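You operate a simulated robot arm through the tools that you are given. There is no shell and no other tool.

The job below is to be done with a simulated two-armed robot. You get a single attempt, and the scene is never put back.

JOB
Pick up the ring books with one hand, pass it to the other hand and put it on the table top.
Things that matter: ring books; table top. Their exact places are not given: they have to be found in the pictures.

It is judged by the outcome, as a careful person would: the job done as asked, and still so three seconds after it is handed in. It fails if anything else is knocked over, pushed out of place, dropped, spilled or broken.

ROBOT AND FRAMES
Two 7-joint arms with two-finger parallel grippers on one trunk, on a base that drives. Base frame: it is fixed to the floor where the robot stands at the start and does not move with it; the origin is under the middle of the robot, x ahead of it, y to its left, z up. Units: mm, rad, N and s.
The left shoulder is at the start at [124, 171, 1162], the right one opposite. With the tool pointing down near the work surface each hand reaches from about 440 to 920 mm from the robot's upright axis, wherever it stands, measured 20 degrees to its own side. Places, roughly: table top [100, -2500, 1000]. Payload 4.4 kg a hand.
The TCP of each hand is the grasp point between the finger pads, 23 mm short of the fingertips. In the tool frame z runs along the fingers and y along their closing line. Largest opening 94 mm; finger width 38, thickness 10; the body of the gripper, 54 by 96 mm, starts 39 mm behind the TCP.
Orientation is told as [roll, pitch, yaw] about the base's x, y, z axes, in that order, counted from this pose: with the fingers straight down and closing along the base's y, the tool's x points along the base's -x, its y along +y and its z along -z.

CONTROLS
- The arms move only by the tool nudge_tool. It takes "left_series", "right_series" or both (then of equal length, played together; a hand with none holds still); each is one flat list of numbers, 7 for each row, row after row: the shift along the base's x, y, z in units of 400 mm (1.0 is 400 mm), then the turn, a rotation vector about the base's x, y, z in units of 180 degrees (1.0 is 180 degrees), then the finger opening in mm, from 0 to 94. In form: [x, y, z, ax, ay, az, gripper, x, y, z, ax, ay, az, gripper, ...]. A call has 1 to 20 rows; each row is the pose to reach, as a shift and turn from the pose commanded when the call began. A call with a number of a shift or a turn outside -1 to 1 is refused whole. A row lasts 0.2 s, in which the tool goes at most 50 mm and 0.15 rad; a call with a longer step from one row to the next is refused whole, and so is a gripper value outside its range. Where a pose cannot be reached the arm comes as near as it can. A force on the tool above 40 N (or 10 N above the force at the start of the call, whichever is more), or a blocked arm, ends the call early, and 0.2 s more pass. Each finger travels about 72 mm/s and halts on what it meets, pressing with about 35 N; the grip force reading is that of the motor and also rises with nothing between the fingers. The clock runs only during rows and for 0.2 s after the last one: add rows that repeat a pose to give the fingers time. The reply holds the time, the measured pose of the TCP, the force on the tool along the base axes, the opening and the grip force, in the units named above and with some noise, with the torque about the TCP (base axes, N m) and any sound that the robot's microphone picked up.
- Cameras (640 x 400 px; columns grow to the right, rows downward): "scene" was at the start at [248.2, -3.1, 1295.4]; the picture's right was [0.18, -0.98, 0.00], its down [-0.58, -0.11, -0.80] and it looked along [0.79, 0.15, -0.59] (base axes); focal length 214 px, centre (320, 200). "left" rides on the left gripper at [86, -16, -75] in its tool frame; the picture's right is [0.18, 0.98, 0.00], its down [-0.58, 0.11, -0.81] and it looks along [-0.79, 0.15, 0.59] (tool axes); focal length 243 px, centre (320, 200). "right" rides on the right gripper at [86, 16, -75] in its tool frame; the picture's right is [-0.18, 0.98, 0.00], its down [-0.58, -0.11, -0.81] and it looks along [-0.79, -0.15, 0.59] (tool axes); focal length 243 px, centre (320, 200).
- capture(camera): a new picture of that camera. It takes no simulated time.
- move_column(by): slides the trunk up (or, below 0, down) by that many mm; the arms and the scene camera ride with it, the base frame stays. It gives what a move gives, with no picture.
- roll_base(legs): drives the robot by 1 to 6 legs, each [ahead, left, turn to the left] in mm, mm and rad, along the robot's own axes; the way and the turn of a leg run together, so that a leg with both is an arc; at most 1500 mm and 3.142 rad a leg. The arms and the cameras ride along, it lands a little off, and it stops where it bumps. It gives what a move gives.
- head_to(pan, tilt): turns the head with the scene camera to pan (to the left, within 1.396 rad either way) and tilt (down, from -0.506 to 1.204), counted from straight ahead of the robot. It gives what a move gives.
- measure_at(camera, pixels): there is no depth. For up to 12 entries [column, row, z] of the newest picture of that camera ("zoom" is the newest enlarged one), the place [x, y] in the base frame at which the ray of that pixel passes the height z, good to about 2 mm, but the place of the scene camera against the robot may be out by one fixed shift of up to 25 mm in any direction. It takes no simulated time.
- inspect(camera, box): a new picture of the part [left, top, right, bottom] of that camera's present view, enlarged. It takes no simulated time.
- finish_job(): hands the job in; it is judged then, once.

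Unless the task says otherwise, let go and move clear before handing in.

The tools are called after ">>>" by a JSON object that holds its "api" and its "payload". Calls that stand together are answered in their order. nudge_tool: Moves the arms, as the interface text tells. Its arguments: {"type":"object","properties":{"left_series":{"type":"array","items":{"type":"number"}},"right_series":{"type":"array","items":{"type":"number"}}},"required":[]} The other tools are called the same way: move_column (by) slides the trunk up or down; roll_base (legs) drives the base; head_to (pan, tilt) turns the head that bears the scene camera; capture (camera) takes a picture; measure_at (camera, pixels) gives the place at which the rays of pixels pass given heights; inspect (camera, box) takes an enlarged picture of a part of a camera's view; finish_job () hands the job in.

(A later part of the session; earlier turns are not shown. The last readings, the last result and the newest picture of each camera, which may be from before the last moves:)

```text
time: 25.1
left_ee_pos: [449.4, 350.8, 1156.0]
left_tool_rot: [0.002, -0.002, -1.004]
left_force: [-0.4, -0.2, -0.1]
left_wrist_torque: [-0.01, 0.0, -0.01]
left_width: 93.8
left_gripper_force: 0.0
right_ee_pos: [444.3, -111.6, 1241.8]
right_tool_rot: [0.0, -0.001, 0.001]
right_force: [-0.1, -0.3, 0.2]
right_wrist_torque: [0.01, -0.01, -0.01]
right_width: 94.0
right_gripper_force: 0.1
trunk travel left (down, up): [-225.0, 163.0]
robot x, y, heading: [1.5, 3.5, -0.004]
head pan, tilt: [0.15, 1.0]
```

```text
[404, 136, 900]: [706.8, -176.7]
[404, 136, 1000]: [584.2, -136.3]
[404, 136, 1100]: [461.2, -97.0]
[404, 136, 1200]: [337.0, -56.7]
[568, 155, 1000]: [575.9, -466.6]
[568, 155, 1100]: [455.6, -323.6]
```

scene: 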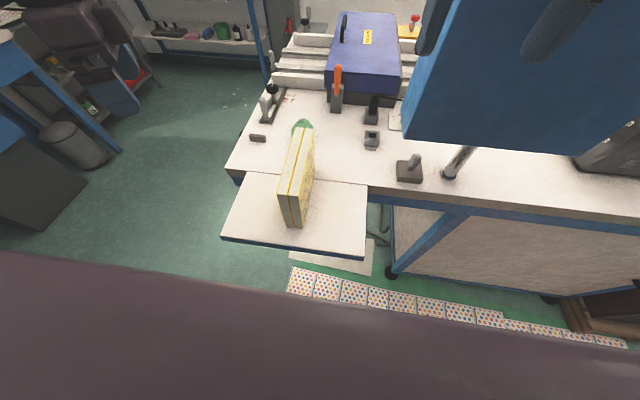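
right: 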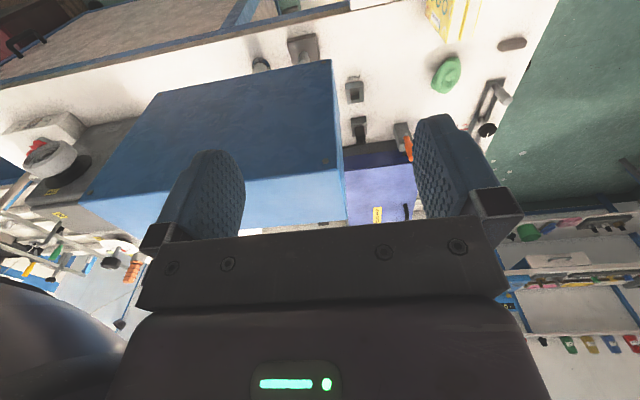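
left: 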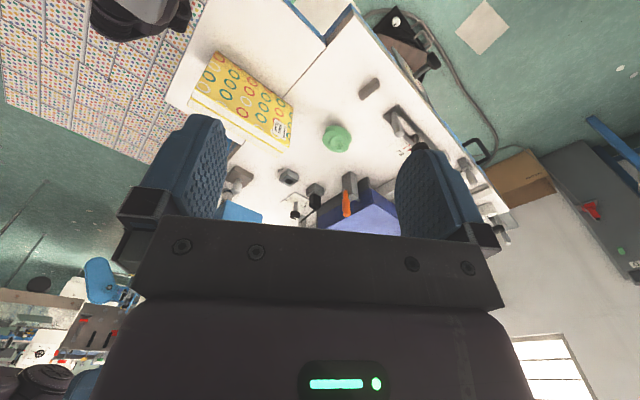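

Hood's near face is about x≈600, y<-120, z 985–1295, so handing over at x≈470 is clear. Now I'll bring the left hand, open, above the near half of the books at (450,103) with yaw back to 0.

>>> {"api": "nudge_tool", "payload": {"left_series": [0, -0.0775, 0, 0, 0, 0.04, 94, 0, -0.155, 0, 0, 0, 0.08, 94, 0, -0.2325, 0, 0, 0, 0.12, 94, 0, -0.31, 0, 0, 0, 0.16, 94, 0, -0.3875, 0, 0, 0, 0.2, 94, 0, -0.465, -0.05, 0, 0, 0.24, 94, 0, -0.5425, -0.11, 0, 0, 0.28, 94, 0, -0.62, -0.18, 0, 0, 0.32, 94, 0, -0.62, -0.18, 0, 0, 0.32, 94]}}

>>> {"api": "capture", "payload": {"camera": "left"}}

>>> {"api": "capture", "payload": {"camera": "scene"}}

>>> {"api": "capture", "payload": {"camera": "right"}}

```text
time: 27.1
left_ee_pos: [449.6, 101.3, 1081.3]
left_tool_rot: [-0.002, -0.002, 0.002]
left_force: [0.2, 0.1, -0.1]
left_wrist_torque: [-0.03, 0.04, 0.0]
left_width: 93.9
left_gripper_force: 0.1
right_ee_pos: [445.0, -111.0, 1241.5]
right_tool_rot: [0.0, 0.001, 0.0]
right_force: [0.2, -0.2, -0.3]
right_wrist_torque: [0.0, -0.04, 0.0]
right_width: 94.0
right_gripper_force: 0.0
trunk travel left (down, up): [-225.0, 163.0]
robot x, y, heading: [-2.8, 0.3, -0.002]
head pan, tilt: [0.15, 1.0]
```

```text
taken
```

left: 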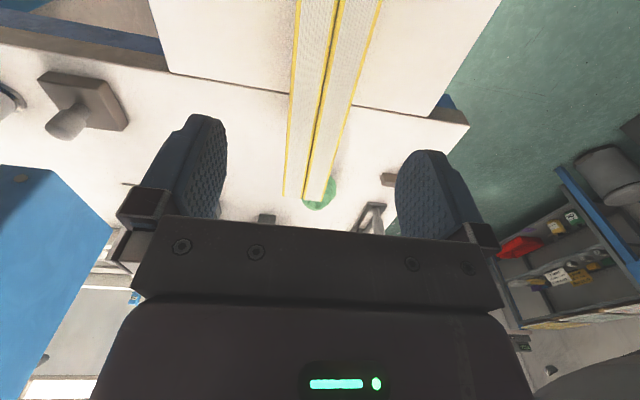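

```text
taken
```

scene: 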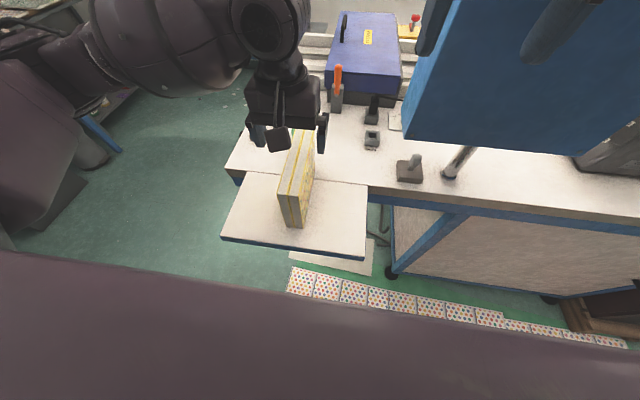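

```text
taken
```

right: 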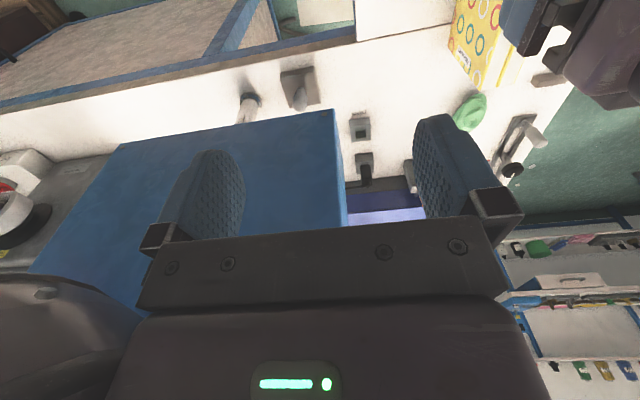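

The books' top runs centrally between the left fingers (edges about (293,100) and (354,100)). I'll measure those edges to confirm the centring.

>>> {"api": "measure_at", "payload": {"camera": "left", "pixels": [[301, 0, 1000], [383, 0, 1000], [292, 100, 1000], [355, 100, 1000], [284, 195, 1000], [332, 180, 1000], [326, 204, 1000]]}}

```text
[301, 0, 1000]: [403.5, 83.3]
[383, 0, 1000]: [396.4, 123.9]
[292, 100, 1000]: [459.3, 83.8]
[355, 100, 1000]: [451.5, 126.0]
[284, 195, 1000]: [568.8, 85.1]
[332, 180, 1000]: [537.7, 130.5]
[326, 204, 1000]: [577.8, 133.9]
```

Books' centre line is y≈104, thickness ≈42, so the hand is centred. I'll descend to TCP z≈968 with the fingers open, then close.

>>> {"api": "nudge_tool", "payload": {"left_series": [0, 0.004, -0.07, 0, 0, 0, 94, 0, 0.004, -0.14, 0, 0, 0, 94, 0, 0.004, -0.21, 0, 0, 0, 94, 0, 0.004, -0.2825, 0, 0, 0, 94, 0, 0.004, -0.2825, 0, 0, 0, 94]}}

>>> {"api": "capture", "payload": {"camera": "scene"}}

>>> {"api": "inspect", "payload": {"camera": "scene", "box": [220, 80, 380, 260]}}

>>> {"api": "capture", "payload": {"camera": "left"}}

```text
time: 28.3
left_ee_pos: [451.4, 104.3, 969.3]
left_tool_rot: [0.0, 0.0, 0.0]
left_force: [0.3, -0.3, -0.3]
left_wrist_torque: [-0.02, -0.03, 0.03]
left_width: 94.1
left_gripper_force: 0.1
right_ee_pos: [445.3, -111.7, 1240.2]
right_tool_rot: [-0.001, 0.002, 0.0]
right_force: [-0.4, 0.5, 0.3]
right_wrist_torque: [-0.03, -0.01, 0.03]
right_width: 94.0
right_gripper_force: 0.0
trunk travel left (down, up): [-225.0, 163.0]
robot x, y, heading: [-1.8, -0.1, 0.004]
head pan, tilt: [0.15, 1.0]
```

```text
taken
```

scene: 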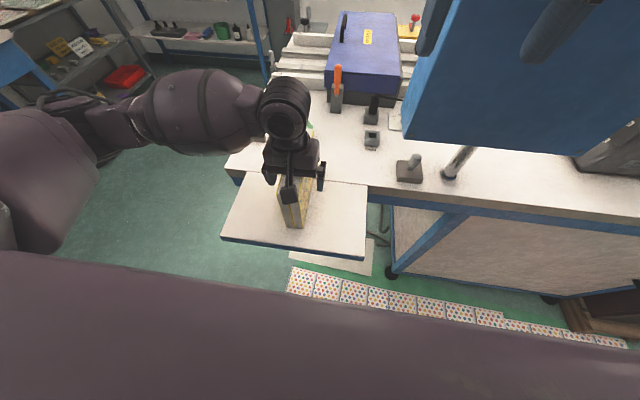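

```text
2.22 times, centred on (300, 170) of scene
```

zoom: 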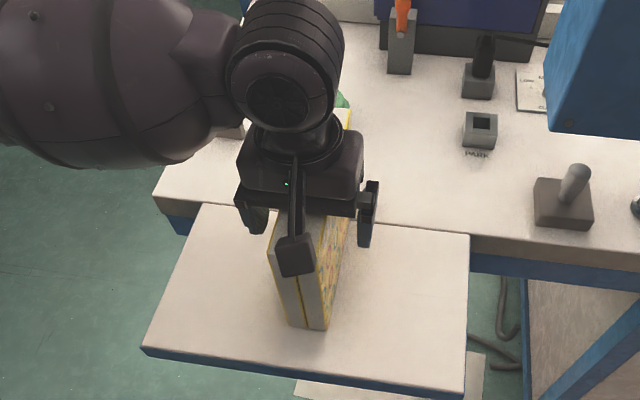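

```text
taken
```

left: 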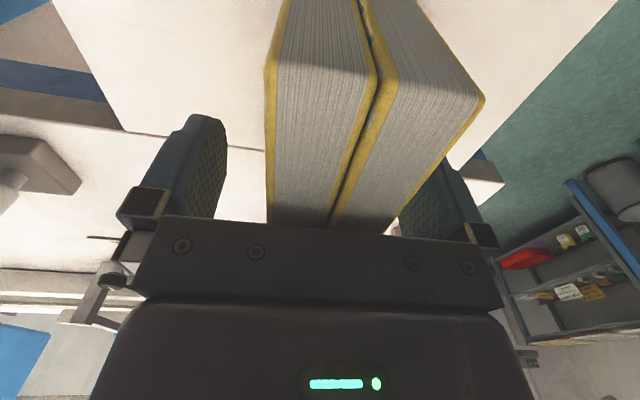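

The books are between the left fingers with the gripper body just above their top. I'll close the fingers now.

>>> {"api": "nudge_tool", "payload": {"left_series": [0, 0, 0, 0, 0, 0, 60, 0, 0, 0, 0, 0, 0, 30, 0, 0, 0, 0, 0, 0, 10, 0, 0, 0, 0, 0, 0, 10, 0, 0, 0, 0, 0, 0, 10, 0, 0, 0, 0, 0, 0, 10]}}

```text
time: 29.7
left_ee_pos: [451.5, 102.7, 969.8]
left_tool_rot: [0.0, 0.001, 0.002]
left_force: [1.4, 1.8, -0.3]
left_wrist_torque: [0.1, -0.09, 0.23]
left_width: 44.7
left_gripper_force: 35.1
right_ee_pos: [445.7, -111.3, 1241.7]
right_tool_rot: [0.0, 0.003, 0.001]
right_force: [-0.5, 0.8, -0.3]
right_wrist_torque: [-0.01, 0.02, -0.01]
right_width: 94.3
right_gripper_force: 0.2
trunk travel left (down, up): [-225.0, 163.0]
robot x, y, heading: [-5.3, -3.3, 0.004]
head pan, tilt: [0.15, 1.0]
```

Fingers stopped at 44.7 mm with 35 N, so the books are held. I'll lift slowly by 60 mm and read the load.

>>> {"api": "nudge_tool", "payload": {"left_series": [0, 0, 0.02, 0, 0, 0, 10, 0, 0, 0.05, 0, 0, 0, 10, 0, 0, 0.1, 0, 0, 0, 10, 0, 0, 0.15, 0, 0, 0, 10, 0, 0, 0.15, 0, 0, 0, 10]}}

>>> {"api": "inspect", "payload": {"camera": "scene", "box": [220, 80, 380, 260]}}

>>> {"api": "capture", "payload": {"camera": "left"}}

>>> {"api": "capture", "payload": {"camera": "right"}}

```text
time: 30.9
left_ee_pos: [451.5, 104.7, 1029.4]
left_tool_rot: [0.0, 0.003, -0.001]
left_force: [0.9, -0.2, -8.0]
left_wrist_torque: [0.02, 0.18, -0.01]
left_width: 44.9
left_gripper_force: 34.8
right_ee_pos: [446.8, -111.0, 1240.1]
right_tool_rot: [0.0, 0.003, -0.001]
right_force: [0.2, 0.0, -0.1]
right_wrist_torque: [0.02, -0.02, 0.0]
right_width: 93.8
right_gripper_force: 0.0
trunk travel left (down, up): [-225.0, 163.0]
robot x, y, heading: [-0.8, 0.7, -0.002]
head pan, tilt: [0.15, 1.0]
```

```text
2.22 times, centred on (300, 170) of scene
```

zoom: 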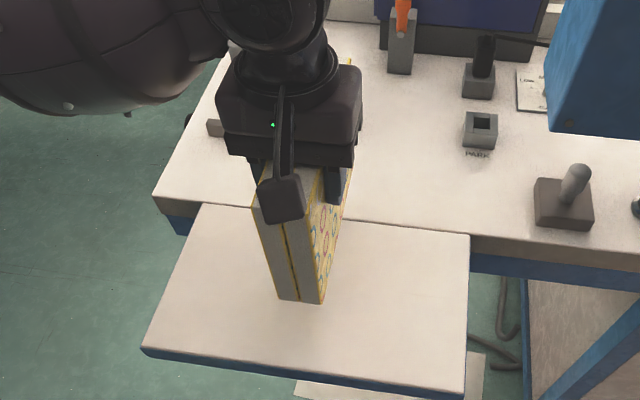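

```text
taken
```

left: 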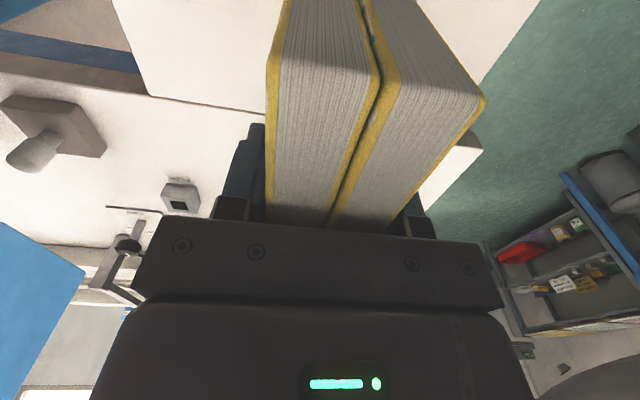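

```text
taken
```

right: 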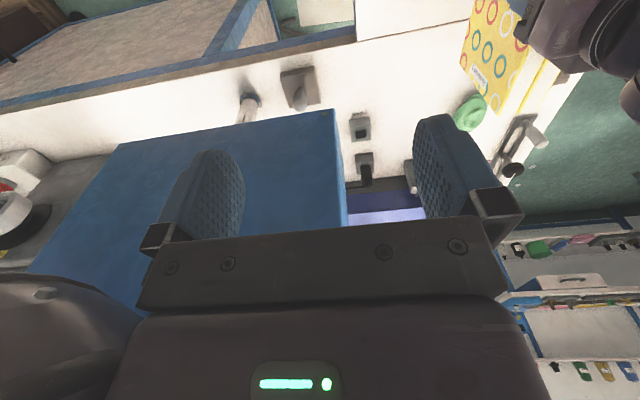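

The load reads 8 N with little torque, and the books hang level without slip. I'll raise them to about z 1150, then yaw the left hand -90° so the free end points to the right with the camera outward, ready for passing.

>>> {"api": "nudge_tool", "payload": {"left_series": [0, 0, 0.08, 0, 0, 0, 10, 0, 0, 0.16, 0, 0, 0, 10, 0, 0, 0.24, 0, 0, 0, 10, 0, 0, 0.3, 0, 0, 0, 10, 0, 0, 0.3, 0, 0, -0.04, 10, 0, 0, 0.3, 0, 0, -0.08, 10, 0, 0, 0.3, 0, 0, -0.12, 10, 0, 0, 0.3, 0, 0, -0.16, 10, 0, 0, 0.3, 0, 0, -0.2, 10, 0, 0, 0.3, 0, 0, -0.24, 10, 0, 0, 0.3, 0, 0, -0.28, 10, 0, 0, 0.3, 0, 0, -0.32, 10, 0, 0, 0.3, 0, 0, -0.36, 10, 0, 0, 0.3, 0, 0, -0.4, 10, 0, 0, 0.3, 0, 0, -0.44, 10, 0, 0, 0.3, 0, 0, -0.48, 10, 0, 0, 0.3, 0, 0, -0.5, 10, 0, 0, 0.3, 0, 0, -0.5, 10]}}

>>> {"api": "capture", "payload": {"camera": "scene"}}

>>> {"api": "capture", "payload": {"camera": "left"}}

>>> {"api": "capture", "payload": {"camera": "right"}}

```text
time: 34.7
left_ee_pos: [450.2, 103.7, 1149.2]
left_tool_rot: [0.0, 0.0, -1.573]
left_force: [0.0, 0.6, 0.3]
left_wrist_torque: [0.01, 0.0, 0.01]
left_width: 9.9
left_gripper_force: 0.1
right_ee_pos: [445.3, -111.7, 1240.9]
right_tool_rot: [0.0, 0.001, 0.0]
right_force: [0.3, 0.5, -0.5]
right_wrist_torque: [0.01, -0.01, -0.01]
right_width: 94.0
right_gripper_force: 0.0
trunk travel left (down, up): [-225.0, 163.0]
robot x, y, heading: [-2.4, -0.9, 0.0]
head pan, tilt: [0.15, 1.0]
```

```text
taken
```

scene: 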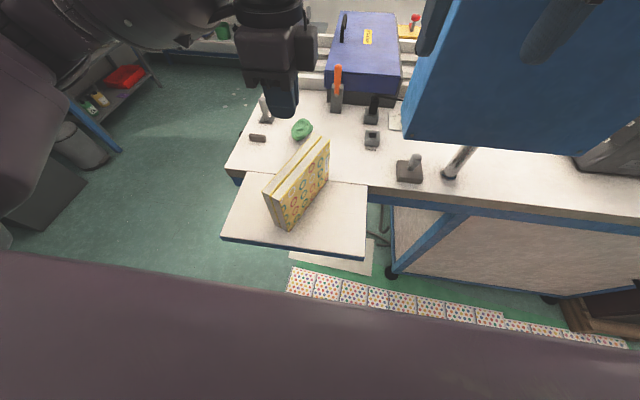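

```text
taken
```

left: 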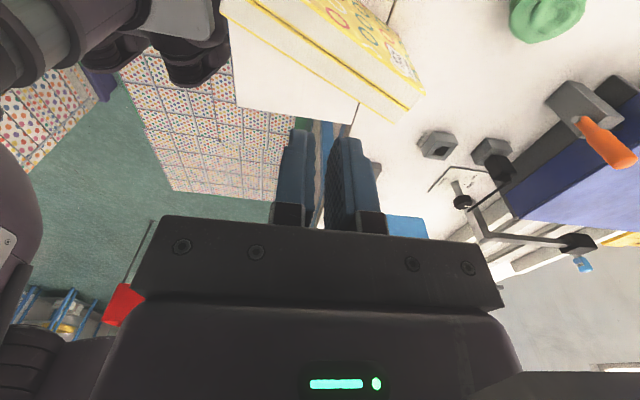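

```text
taken
```

right: 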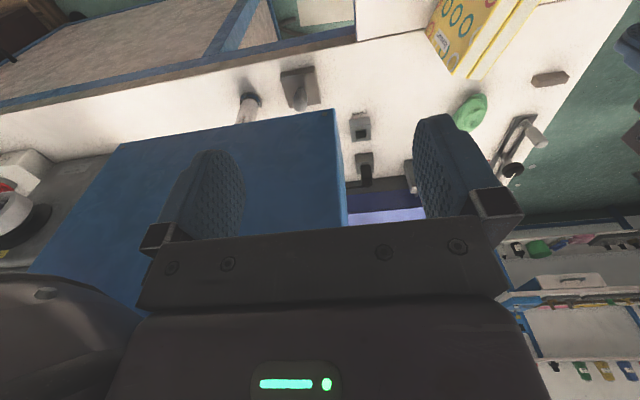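

The left fingers closed to 9.9 mm: the books slipped out during the turn and are standing upright again on the board, yawed, at scene (262–330, 138–230). Nothing else appears disturbed; I'll inspect and measure before regripping.

>>> {"api": "inspect", "payload": {"camera": "scene", "box": [220, 90, 400, 260]}}

>>> {"api": "measure_at", "payload": {"camera": "scene", "pixels": [[264, 191, 1000], [278, 197, 1000], [329, 146, 1000], [319, 137, 1000], [270, 218, 860], [287, 229, 860], [327, 180, 860]]}}

>>> {"api": "inspect", "payload": {"camera": "left", "box": [200, 0, 460, 160]}}

>>> {"api": "inspect", "payload": {"camera": "right", "box": [400, 0, 640, 150]}}

```text
2.35 times, centred on (310, 175) of scene
```

zoom: 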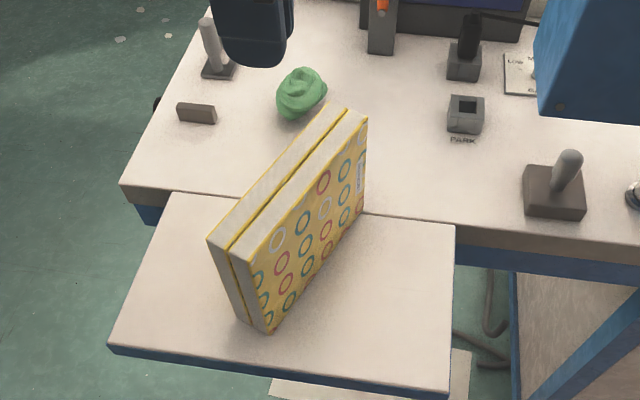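

```text
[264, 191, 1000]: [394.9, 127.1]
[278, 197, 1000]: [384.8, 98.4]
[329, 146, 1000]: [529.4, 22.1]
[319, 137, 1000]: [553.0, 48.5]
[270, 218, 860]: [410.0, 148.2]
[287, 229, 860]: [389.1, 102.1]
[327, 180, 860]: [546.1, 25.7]
```

```text
2.46 times, centred on (330, 80) of left
```

zoom: 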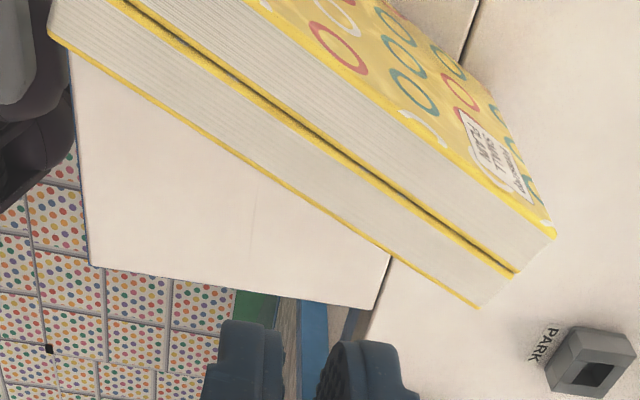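

```text
2.67 times, centred on (520, 75) of right
```

zoom: 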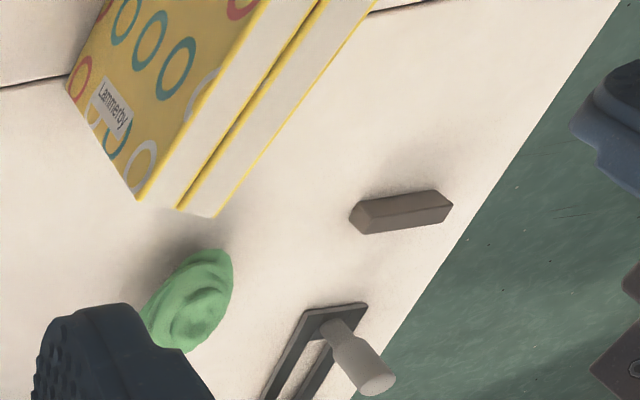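

The books now stand upright at about centre (460,94), yaw ≈ -26°, undisturbed surroundings. Friction is evidently limited, so I'll regrip right over the centre, deeper and move slowly; first open, yaw to -26° and come down to z≈1060.

>>> {"api": "nudge_tool", "payload": {"left_series": [0, 0, 0, 0, 0, 0.04, 40, 0, 0, 0, 0, 0, 0.08, 70, 0, 0, 0, 0, 0, 0.12, 94, 0.005, 0, 0, 0, 0, 0.16, 94, 0.01, -0.005, 0, 0, 0, 0.2, 94, 0.015, -0.01, 0, 0, 0, 0.24, 94, 0.02, -0.015, 0, 0, 0, 0.28, 94, 0.025, -0.02, 0, 0, 0, 0.32, 94, 0.0275, -0.025, -0.05, 0, 0, 0.3533, 94, 0.0275, -0.025, -0.11, 0, 0, 0.3533, 94, 0.0275, -0.025, -0.17, 0, 0, 0.3533, 94, 0.0275, -0.025, -0.2225, 0, 0, 0.3533, 94, 0.0275, -0.025, -0.2225, 0, 0, 0.3533, 94]}}

>>> {"api": "capture", "payload": {"camera": "left"}}

>>> {"api": "capture", "payload": {"camera": "scene"}}

```text
time: 37.5
left_ee_pos: [460.8, 94.2, 1060.8]
left_tool_rot: [0.001, -0.001, -0.459]
left_force: [-0.1, 0.7, -1.1]
left_wrist_torque: [0.03, -0.02, -0.04]
left_width: 93.6
left_gripper_force: 0.0
right_ee_pos: [444.8, -111.7, 1240.4]
right_tool_rot: [-0.001, 0.001, -0.001]
right_force: [0.3, -0.7, 0.0]
right_wrist_torque: [-0.03, -0.03, -0.02]
right_width: 93.9
right_gripper_force: 0.0
trunk travel left (down, up): [-225.0, 163.0]
robot x, y, heading: [-2.9, 0.3, -0.001]
head pan, tilt: [0.15, 1.0]
```

```text
taken
```

left: 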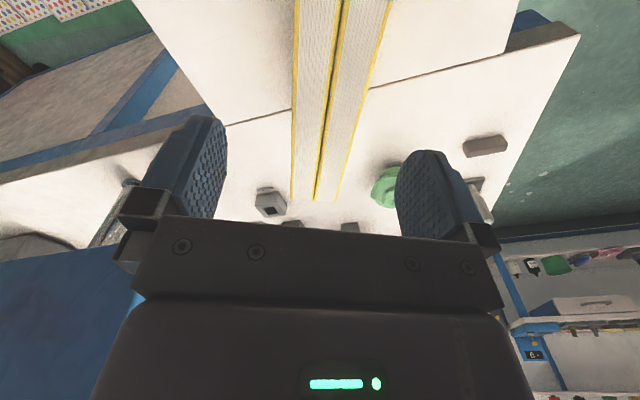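

```text
taken
```

scene: 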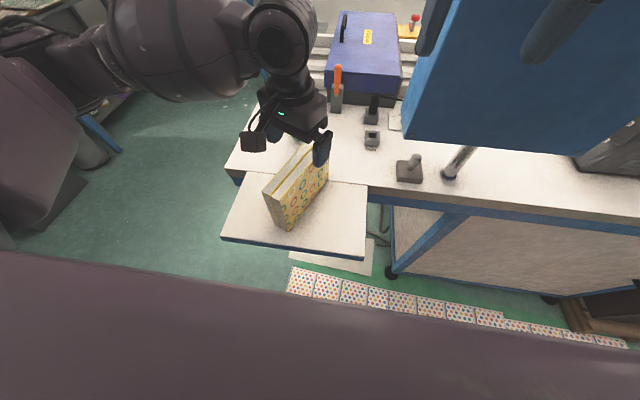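

The books' top is well centred between the open fingers in the left view. I'll measure its edges for yaw, centre line and the far end.

>>> {"api": "measure_at", "payload": {"camera": "left", "pixels": [[297, 5, 1000], [391, 5, 1000], [294, 100, 1000], [364, 100, 1000], [291, 198, 1000], [338, 201, 1000]]}}

```text
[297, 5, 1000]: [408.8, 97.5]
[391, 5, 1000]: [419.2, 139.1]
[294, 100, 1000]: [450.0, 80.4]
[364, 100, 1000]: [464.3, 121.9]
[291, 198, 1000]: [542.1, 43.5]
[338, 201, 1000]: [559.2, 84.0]
```

The measured yaw is -21.8° and the centre (464, 98.5). I'll correct yaw by +4.5°, shift a few mm, descend to z≈962 and close over the centre.

>>> {"api": "nudge_tool", "payload": {"left_series": [0.0075, 0.011, 0, 0, 0, 0.025, 94, 0.0075, 0.011, -0.06, 0, 0, 0.025, 94, 0.0075, 0.011, -0.12, 0, 0, 0.025, 94, 0.0075, 0.011, -0.18, 0, 0, 0.025, 94, 0.0075, 0.011, -0.22, 0, 0, 0.025, 94, 0.0075, 0.011, -0.245, 0, 0, 0.025, 94, 0.0075, 0.011, -0.245, 0, 0, 0.025, 94]}}

>>> {"api": "inspect", "payload": {"camera": "scene", "box": [220, 90, 400, 260]}}

>>> {"api": "capture", "payload": {"camera": "left"}}

```text
time: 39.1
left_ee_pos: [464.5, 99.9, 962.7]
left_tool_rot: [0.001, -0.001, -0.383]
left_force: [1.0, 0.4, 10.4]
left_wrist_torque: [0.04, 0.25, -0.05]
left_width: 94.4
left_gripper_force: 0.0
right_ee_pos: [445.1, -111.7, 1241.2]
right_tool_rot: [0.001, 0.0, 0.0]
right_force: [0.0, -0.4, 0.8]
right_wrist_torque: [0.01, 0.02, 0.0]
right_width: 94.1
right_gripper_force: 0.0
trunk travel left (down, up): [-225.0, 163.0]
robot x, y, heading: [-1.0, 1.4, 0.003]
head pan, tilt: [0.15, 1.0]
```

```text
2.35 times, centred on (310, 175) of scene
```

zoom: 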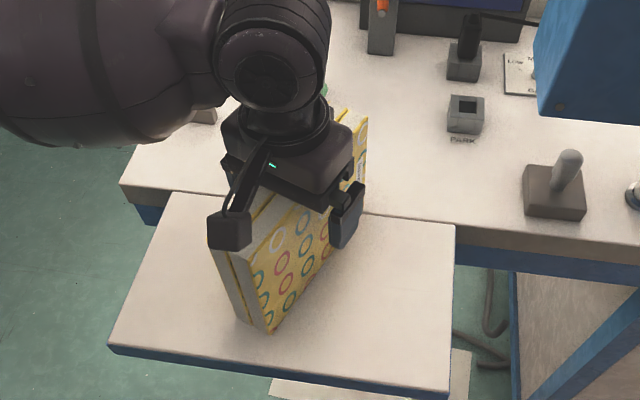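

```text
taken
```

left: 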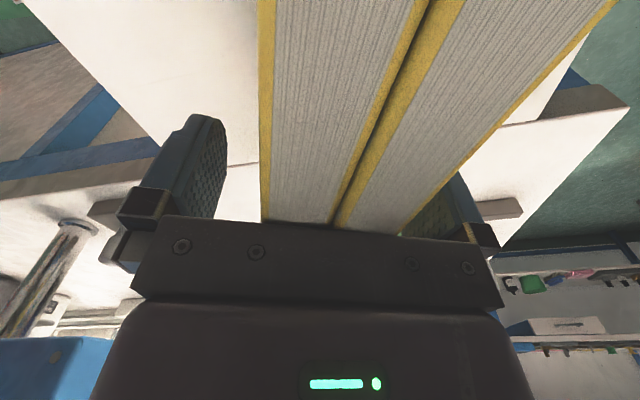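

A 10 N upward force shows the gripper body just touches the books' top at z≈1001. I'll raise 2 mm and close.

>>> {"api": "nudge_tool", "payload": {"left_series": [0, 0, 0.006, 0, 0, 0, 80, 0, 0, 0.006, 0, 0, 0, 60, 0, 0, 0.006, 0, 0, 0, 40, 0, 0, 0.006, 0, 0, 0, 0, 0, 0, 0.006, 0, 0, 0, 0, 0, 0, 0.006, 0, 0, 0, 0, 0, 0, 0.006, 0, 0, 0, 0]}}

>>> {"api": "nudge_tool", "payload": {"left_series": [0, 0, 0.005, 0, 0, 0, 0, 0, 0, 0.0125, 0, 0, 0, 0, 0, 0, 0.02, 0, 0, 0, 0, 0, 0, 0.03, 0, 0, 0, 0, 0, 0, 0.04, 0, 0, 0, 0, 0, 0, 0.05, 0, 0, 0, 0, 0, 0, 0.055, 0, 0, 0, 0, 0, 0, 0.055, 0, 0, 0, 0, 0, 0, 0.055, 0, 0, 0, 0]}}

>>> {"api": "inspect", "payload": {"camera": "scene", "box": [220, 90, 400, 260]}}

>>> {"api": "capture", "payload": {"camera": "left"}}

```text
time: 40.7
left_ee_pos: [464.0, 99.1, 965.1]
left_tool_rot: [-0.001, 0.001, -0.382]
left_force: [-0.4, -1.0, 0.3]
left_wrist_torque: [-0.2, 0.05, -0.1]
left_width: 45.1
left_gripper_force: 34.7
right_ee_pos: [446.0, -111.2, 1240.3]
right_tool_rot: [0.0, 0.0, 0.0]
right_force: [-0.1, 0.7, -0.5]
right_wrist_torque: [-0.01, -0.01, 0.0]
right_width: 94.1
right_gripper_force: 0.1
trunk travel left (down, up): [-225.0, 163.0]
robot x, y, heading: [0.5, 0.4, 0.002]
head pan, tilt: [0.15, 1.0]
```

```text
time: 42.7
left_ee_pos: [463.8, 99.3, 985.1]
left_tool_rot: [0.001, -0.001, -0.382]
left_force: [0.3, -0.4, -7.9]
left_wrist_torque: [0.01, 0.04, -0.01]
left_width: 44.8
left_gripper_force: 34.6
right_ee_pos: [445.7, -111.1, 1240.4]
right_tool_rot: [0.0, 0.001, 0.0]
right_force: [-0.4, 0.1, 0.2]
right_wrist_torque: [0.0, 0.02, 0.01]
right_width: 94.0
right_gripper_force: 0.0
trunk travel left (down, up): [-225.0, 163.0]
robot x, y, heading: [2.4, 4.2, 0.003]
head pan, tilt: [0.15, 1.0]
```

```text
2.35 times, centred on (310, 175) of scene
```

zoom: 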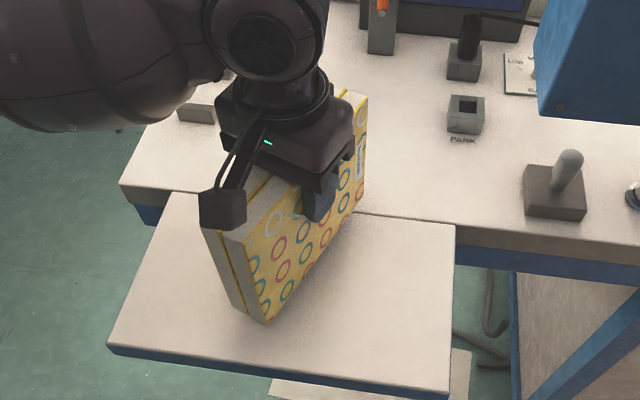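

```text
taken
```

left: 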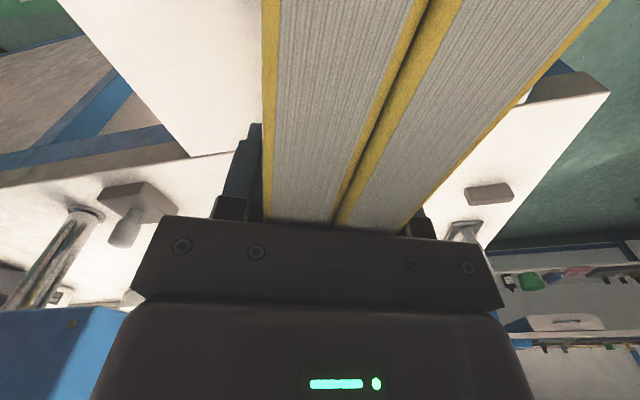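

The hold is clean with near-zero torque. I'll pause to test for creep while slowly rolling the books 30° toward flat (left hand's wrist going to the left), low over the board.

>>> {"api": "nudge_tool", "payload": {"left_series": [0, 0, 0.0, 0, 0, 0, 0, 0, 0, 0.005, -0.0155, 0.0062, 0, 0, 0, 0, 0.01, -0.0309, 0.0124, 0, 0, 0, 0, 0.015, -0.0464, 0.0187, 0, 0, 0, 0, 0.02, -0.0619, 0.0249, 0, 0, 0, 0, 0.025, -0.0773, 0.0311, 0, 0, 0, 0, 0.03, -0.0928, 0.0373, 0, 0, 0, 0, 0.035, -0.1083, 0.0435, 0, 0, 0, 0, 0.04, -0.1237, 0.0497, 0, 0, 0, 0, 0.045, -0.1392, 0.056, 0, 0, 0, 0, 0.05, -0.1547, 0.0622, 0, 0, 0, 0, 0.05, -0.1547, 0.0622, 0, 0]}}

>>> {"api": "capture", "payload": {"camera": "scene"}}

>>> {"api": "inspect", "payload": {"camera": "scene", "box": [220, 90, 400, 260]}}

>>> {"api": "capture", "payload": {"camera": "left"}}

```text
time: 45.3
left_ee_pos: [466.0, 99.6, 1005.5]
left_tool_rot: [-0.524, 0.0, -0.383]
left_force: [0.0, 0.6, -7.7]
left_wrist_torque: [0.09, -0.04, 0.0]
left_width: 44.8
left_gripper_force: 34.7
right_ee_pos: [446.7, -111.6, 1242.0]
right_tool_rot: [0.0, 0.001, 0.001]
right_force: [-0.3, 0.1, -0.1]
right_wrist_torque: [0.01, 0.0, 0.02]
right_width: 94.0
right_gripper_force: 0.1
trunk travel left (down, up): [-225.0, 163.0]
robot x, y, heading: [-1.3, -4.2, -0.0]
head pan, tilt: [0.15, 1.0]
```

```text
taken
```

scene: 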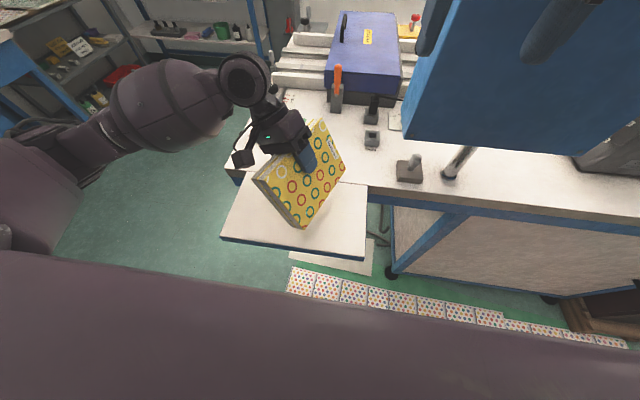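

```text
2.35 times, centred on (310, 175) of scene
```

zoom: 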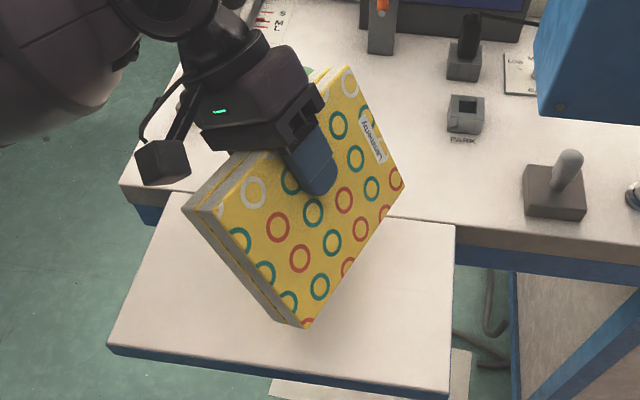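

```text
taken
```

left: 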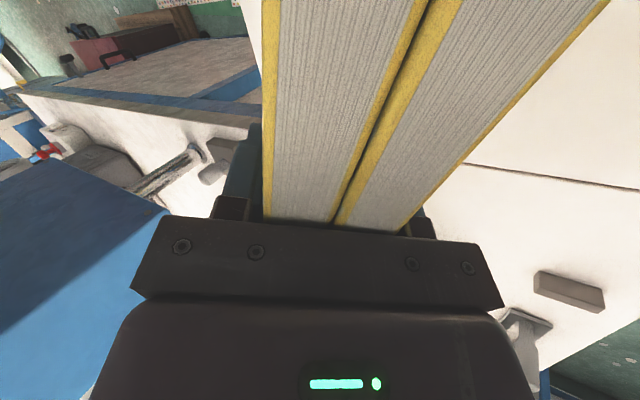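

No slip at 30° roll. I'll continue slowly to 90° roll while rising another 80 mm.

>>> {"api": "nudge_tool", "payload": {"left_series": [0, 0, 0.01, -0.0155, 0.0062, 0, 0, 0, 0, 0.02, -0.0309, 0.0124, 0, 0, 0, 0, 0.03, -0.0464, 0.0187, 0, 0, 0, 0, 0.04, -0.0619, 0.0249, 0, 0, 0, 0, 0.05, -0.0773, 0.0311, 0, 0, 0, 0, 0.06, -0.0928, 0.0373, 0, 0, 0, 0, 0.07, -0.1083, 0.0435, 0, 0, 0, 0, 0.08, -0.1237, 0.0497, 0, 0, 0, 0, 0.09, -0.1392, 0.056, 0, 0, 0, 0, 0.1, -0.1547, 0.0622, 0, 0, 0, 0, 0.11, -0.1701, 0.0684, 0, 0, 0, 0, 0.12, -0.1856, 0.0746, 0, 0, 0, 0, 0.13, -0.2011, 0.0808, 0, 0, 0, 0, 0.14, -0.2165, 0.087, 0, 0, 0, 0, 0.15, -0.232, 0.0933, 0, 0, 0, 0, 0.16, -0.2475, 0.0995, 0, 0, 0, 0, 0.17, -0.2629, 0.1057, 0, 0, 0, 0, 0.18, -0.2784, 0.1119, 0, 0, 0, 0, 0.19, -0.2939, 0.1181, 0, 0, 0, 0, 0.2, -0.3093, 0.1243, 0, 0]}}

>>> {"api": "capture", "payload": {"camera": "scene"}}

>>> {"api": "inspect", "payload": {"camera": "scene", "box": [180, 60, 420, 260]}}

>>> {"api": "capture", "payload": {"camera": "left"}}

>>> {"api": "capture", "payload": {"camera": "right"}}

```text
time: 49.5
left_ee_pos: [465.0, 98.5, 1086.7]
left_tool_rot: [-1.573, -0.002, -0.381]
left_force: [0.0, 0.2, -8.3]
left_wrist_torque: [0.24, -0.05, 0.0]
left_width: 45.0
left_gripper_force: 34.6
right_ee_pos: [447.6, -111.4, 1240.8]
right_tool_rot: [0.001, 0.001, -0.002]
right_force: [-0.8, 0.6, 0.6]
right_wrist_torque: [0.01, 0.0, -0.01]
right_width: 94.0
right_gripper_force: 0.1
trunk travel left (down, up): [-225.0, 163.0]
robot x, y, heading: [-1.6, 0.6, -0.001]
head pan, tilt: [0.15, 1.0]
```

```text
taken
```

scene: 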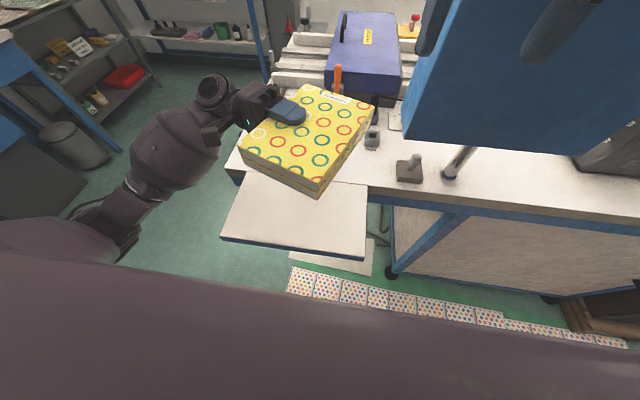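

```text
2.00 times, centred on (300, 160) of scene
```

zoom: 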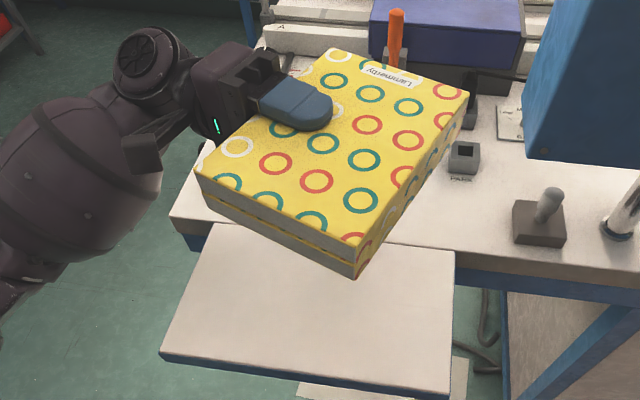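

```text
taken
```

left: 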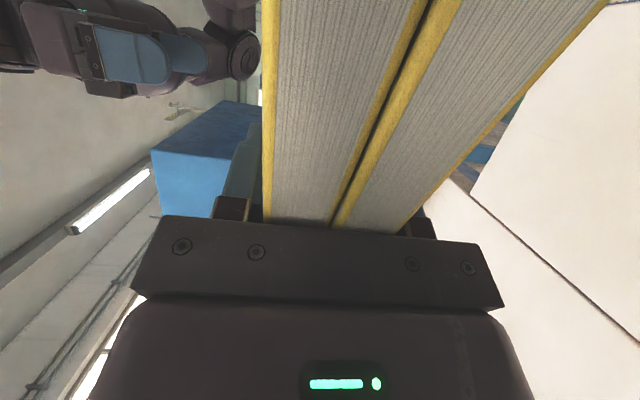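

```text
taken
```

right: 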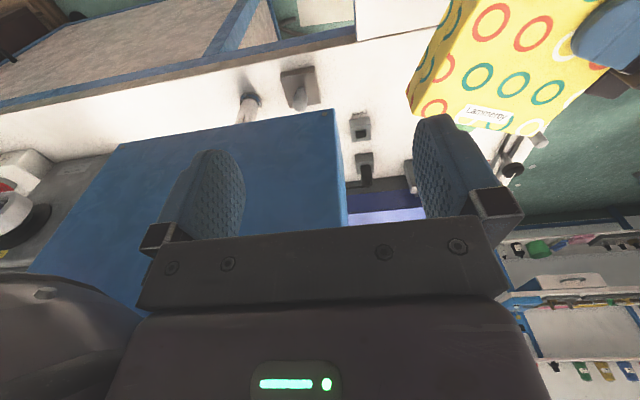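

The books now lie flat, held by the left hand's upper and lower fingers, with 8 N load and no slip. I'll slowly yaw the left hand back by 22° so its fingers point straight to -y, and move the right hand outward to make room.

>>> {"api": "nudge_tool", "payload": {"left_series": [0, 0, 0, 0, 0, 0.0122, 0, 0, 0, 0, 0, 0, 0.0243, 0, 0, 0, 0, 0, 0, 0.0365, 0, 0, 0, 0, 0, 0, 0.0487, 0, 0, 0, 0, 0, 0, 0.0608, 0, 0, 0, 0, 0, 0, 0.073, 0, 0, 0, 0, 0, 0, 0.0852, 0, 0, 0, 0, 0, 0, 0.0974, 0, 0, 0, 0, 0, 0, 0.1095, 0, 0, 0, 0, 0, 0, 0.1217, 0], "right_series": [0, -0.025, 0, 0, 0, 0, 94, 0, -0.05, 0, 0, 0, 0, 94, 0, -0.075, 0, 0, 0, 0, 94, 0, -0.1, 0, 0, 0, 0, 94, 0, -0.125, 0, 0, 0, 0, 94, 0, -0.15, 0, 0, 0, 0, 94, 0, -0.175, 0, 0, 0, 0, 94, 0, -0.2, 0, 0, 0, 0, 94, 0, -0.225, 0, 0, 0, 0, 94, 0, -0.25, 0, 0, 0, 0, 94]}}

>>> {"api": "head_to", "payload": {"pan": -0.2, "tilt": 0.75}}

>>> {"api": "capture", "payload": {"camera": "scene"}}

>>> {"api": "capture", "payload": {"camera": "left"}}

>>> {"api": "capture", "payload": {"camera": "right"}}

```text
time: 51.7
left_ee_pos: [465.2, 98.9, 1086.3]
left_tool_rot: [-1.572, -0.001, -0.001]
left_force: [-0.1, 0.3, -7.6]
left_wrist_torque: [0.21, 0.0, 0.03]
left_width: 45.0
left_gripper_force: 35.1
right_ee_pos: [445.5, -212.9, 1240.9]
right_tool_rot: [0.001, 0.001, 0.0]
right_force: [-0.1, 0.6, 0.1]
right_wrist_torque: [-0.01, 0.0, -0.02]
right_width: 94.2
right_gripper_force: 0.1
trunk travel left (down, up): [-225.0, 163.0]
robot x, y, heading: [-1.7, 1.5, -0.001]
head pan, tilt: [0.15, 1.0]
```

```text
time: 52.5
left_ee_pos: [464.8, 98.2, 1086.0]
left_tool_rot: [-1.569, 0.0, 0.001]
left_force: [0.1, 0.3, -8.4]
left_wrist_torque: [0.23, 0.04, -0.02]
left_width: 44.9
left_gripper_force: 34.8
right_ee_pos: [446.5, -211.2, 1242.4]
right_tool_rot: [-0.001, 0.002, 0.0]
right_force: [-0.5, 0.1, 0.4]
right_wrist_torque: [0.01, 0.01, 0.03]
right_width: 93.9
right_gripper_force: 0.0
trunk travel left (down, up): [-225.0, 163.0]
robot x, y, heading: [0.7, -3.4, -0.0]
head pan, tilt: [-0.201, 0.75]
```

```text
taken
```

scene: 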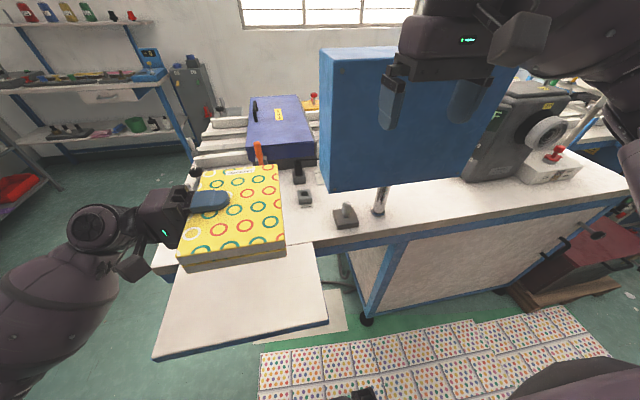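

```text
taken
```

left: 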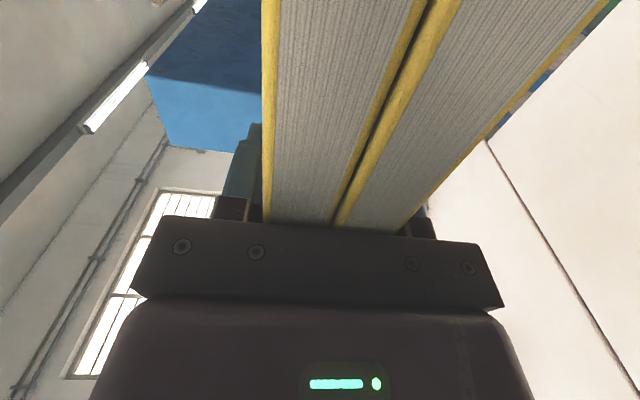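

```text
taken
```

right: 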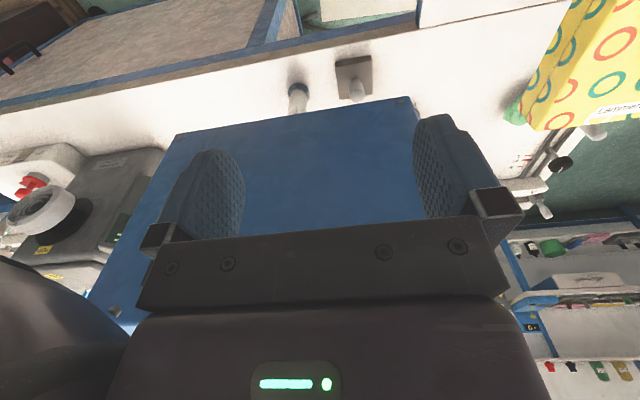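

The left hand and books are straight now. I'll roll the right hand +90° so its fingers point to +y, keeping it well short of the hood.

>>> {"api": "nudge_tool", "payload": {"right_series": [0, 0, 0, 0.04, 0, 0, 94, 0, 0, 0, 0.08, 0, 0, 94, 0, 0, 0, 0.12, 0, 0, 94, 0, 0, 0, 0.16, 0, 0, 94, 0, 0, 0, 0.2, 0, 0, 94, 0, 0, 0, 0.24, 0, 0, 94, 0, 0, 0, 0.28, 0, 0, 94, 0, 0, 0, 0.32, 0, 0, 94, 0, 0, 0, 0.36, 0, 0, 94, 0, 0, 0, 0.4, 0, 0, 94, 0, 0, 0, 0.44, 0, 0, 94, 0, 0, 0, 0.48, 0, 0, 94, 0, 0, 0, 0.5, 0, 0, 94, 0, 0, 0, 0.5, 0, 0, 94]}}

>>> {"api": "capture", "payload": {"camera": "scene"}}

>>> {"api": "capture", "payload": {"camera": "right"}}

```text
time: 55.5
left_ee_pos: [464.8, 99.5, 1085.9]
left_tool_rot: [-1.57, -0.002, 0.0]
left_force: [-0.8, 0.2, -6.5]
left_wrist_torque: [0.22, 0.02, 0.01]
left_width: 44.8
left_gripper_force: 35.3
right_ee_pos: [446.5, -211.7, 1240.3]
right_tool_rot: [1.57, 0.001, 0.0]
right_force: [0.4, -0.1, 0.0]
right_wrist_torque: [0.0, -0.02, 0.0]
right_width: 93.9
right_gripper_force: 0.0
trunk travel left (down, up): [-225.0, 163.0]
robot x, y, heading: [2.3, 0.4, 0.001]
head pan, tilt: [-0.201, 0.75]
```

```text
taken
```

scene: 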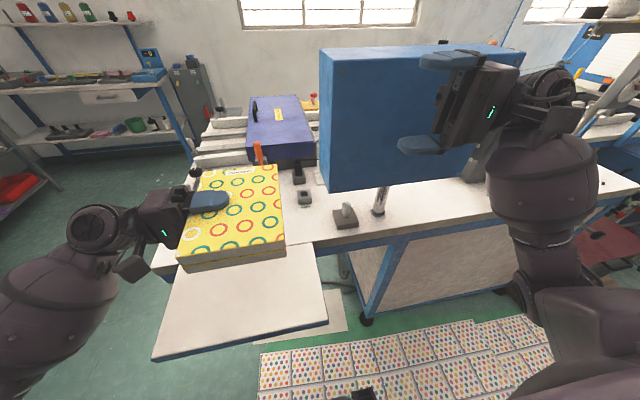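

```text
taken
```

right: 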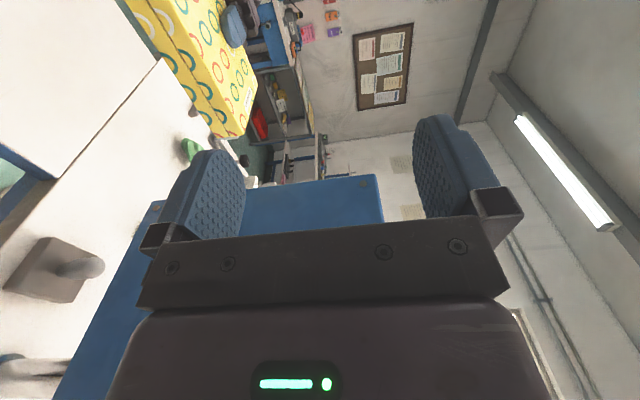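

Right fingers now point to +y. I'll lower it to the books' mid-height z≈1086, align x to 465 and stop short of the books' right edge at y≈-90.

>>> {"api": "nudge_tool", "payload": {"right_series": [0.01, 0, -0.08, 0, 0, 0, 94, 0.02, 0, -0.16, 0, 0, 0, 94, 0.03, 0, -0.24, 0, 0, 0, 94, 0.04, 0, -0.32, 0, 0, 0, 94, 0.0465, 0, -0.387, 0, 0, 0, 94, 0.0465, 0.08, -0.387, 0, 0, 0, 94, 0.0465, 0.16, -0.387, 0, 0, 0, 94, 0.0465, 0.24, -0.387, 0, 0, 0, 94, 0.0465, 0.305, -0.387, 0, 0, 0, 94, 0.0465, 0.305, -0.387, 0, 0, 0, 94]}}

>>> {"api": "capture", "payload": {"camera": "scene"}}

>>> {"api": "inspect", "payload": {"camera": "scene", "box": [140, 130, 440, 320]}}

>>> {"api": "capture", "payload": {"camera": "right"}}

>>> {"api": "capture", "payload": {"camera": "left"}}

```text
time: 57.7
left_ee_pos: [465.0, 99.3, 1087.4]
left_tool_rot: [-1.572, -0.001, 0.001]
left_force: [0.4, 0.3, -7.7]
left_wrist_torque: [0.27, 0.0, -0.02]
left_width: 44.8
left_gripper_force: 34.7
right_ee_pos: [464.3, -89.2, 1085.7]
right_tool_rot: [1.57, 0.0, -0.001]
right_force: [-0.1, -0.3, 0.2]
right_wrist_torque: [0.0, -0.02, 0.0]
right_width: 94.1
right_gripper_force: 0.1
trunk travel left (down, up): [-225.0, 163.0]
robot x, y, heading: [-1.0, 2.6, 0.003]
head pan, tilt: [-0.201, 0.75]
```

```text
taken
```

scene: 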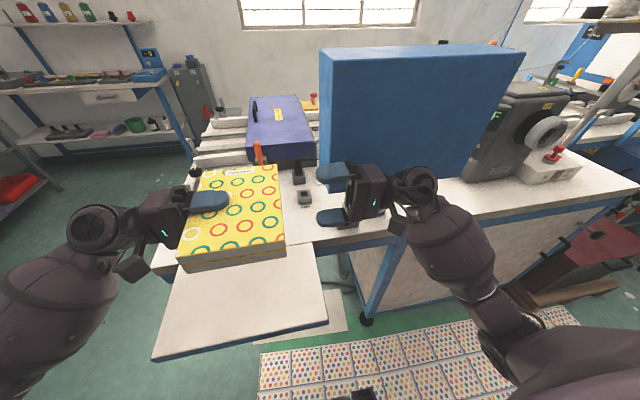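

```text
2.11 times, centred on (290, 225) of scene
```

zoom: 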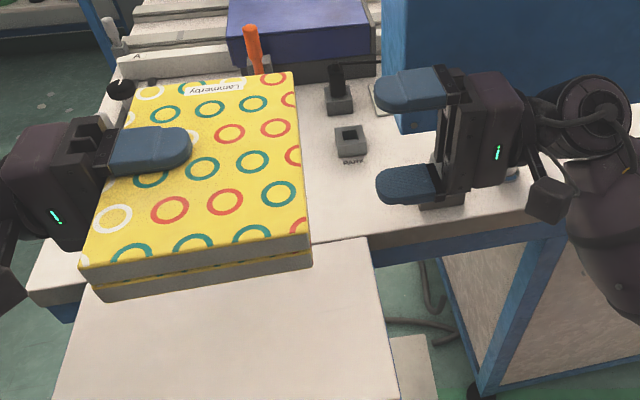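

```text
taken
```

right: 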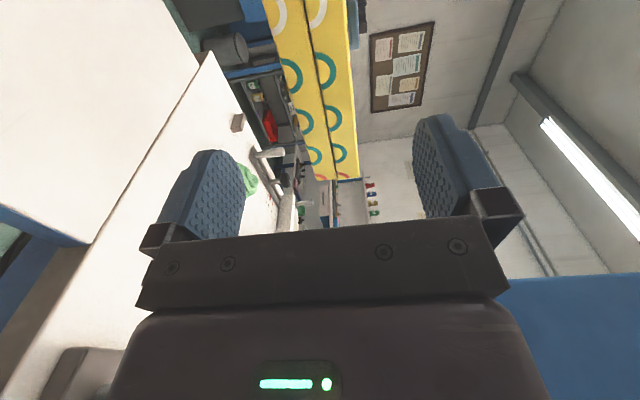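

```text
taken
```

left: 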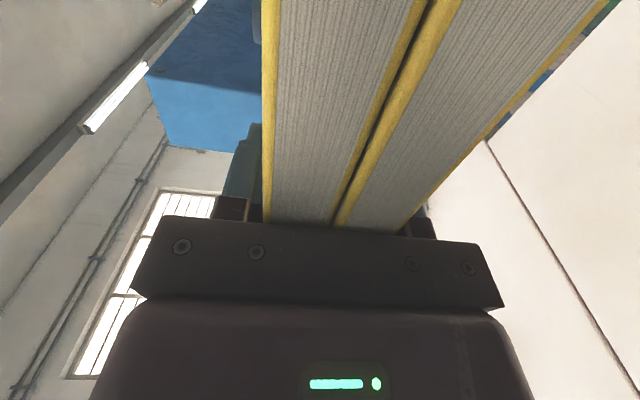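

In the right view the books' edge is centred between the open fingers. I'll advance +y so the right fingers straddle the books, to TCP y≈28.

>>> {"api": "nudge_tool", "payload": {"right_series": [0, 0.05, 0.0015, 0, 0, 0, 94, 0, 0.1, 0.0015, 0, 0, 0, 94, 0, 0.15, 0.0015, 0, 0, 0, 94, 0, 0.2, 0.0015, 0, 0, 0, 94, 0, 0.25, 0.0015, 0, 0, 0, 94, 0, 0.28, 0.0015, 0, 0, 0, 94, 0, 0.2925, 0.0015, 0, 0, 0, 94, 0, 0.2925, 0.0015, 0, 0, 0, 94]}}

>>> {"api": "inspect", "payload": {"camera": "scene", "box": [140, 130, 440, 320]}}

>>> {"api": "capture", "payload": {"camera": "right"}}

```text
time: 59.5
left_ee_pos: [464.2, 99.6, 1085.7]
left_tool_rot: [-1.57, -0.001, -0.001]
left_force: [-0.9, 0.3, -7.4]
left_wrist_torque: [0.26, 0.02, 0.0]
left_width: 45.0
left_gripper_force: 35.6
right_ee_pos: [464.6, 28.1, 1086.2]
right_tool_rot: [1.571, 0.0, 0.0]
right_force: [0.1, -0.2, 0.0]
right_wrist_torque: [-0.02, -0.01, 0.01]
right_width: 93.9
right_gripper_force: 0.0
trunk travel left (down, up): [-225.0, 163.0]
robot x, y, heading: [1.3, 0.1, 0.0]
head pan, tilt: [-0.201, 0.75]
```

```text
2.11 times, centred on (290, 225) of scene
```

zoom: 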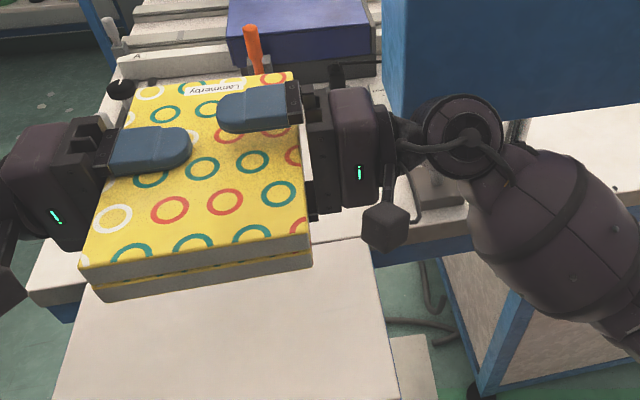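

```text
taken
```

right: 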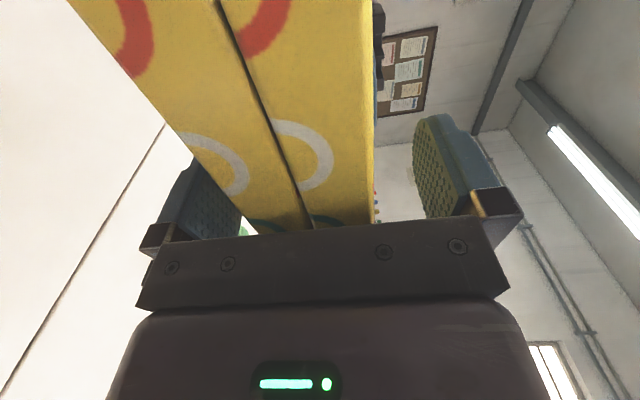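

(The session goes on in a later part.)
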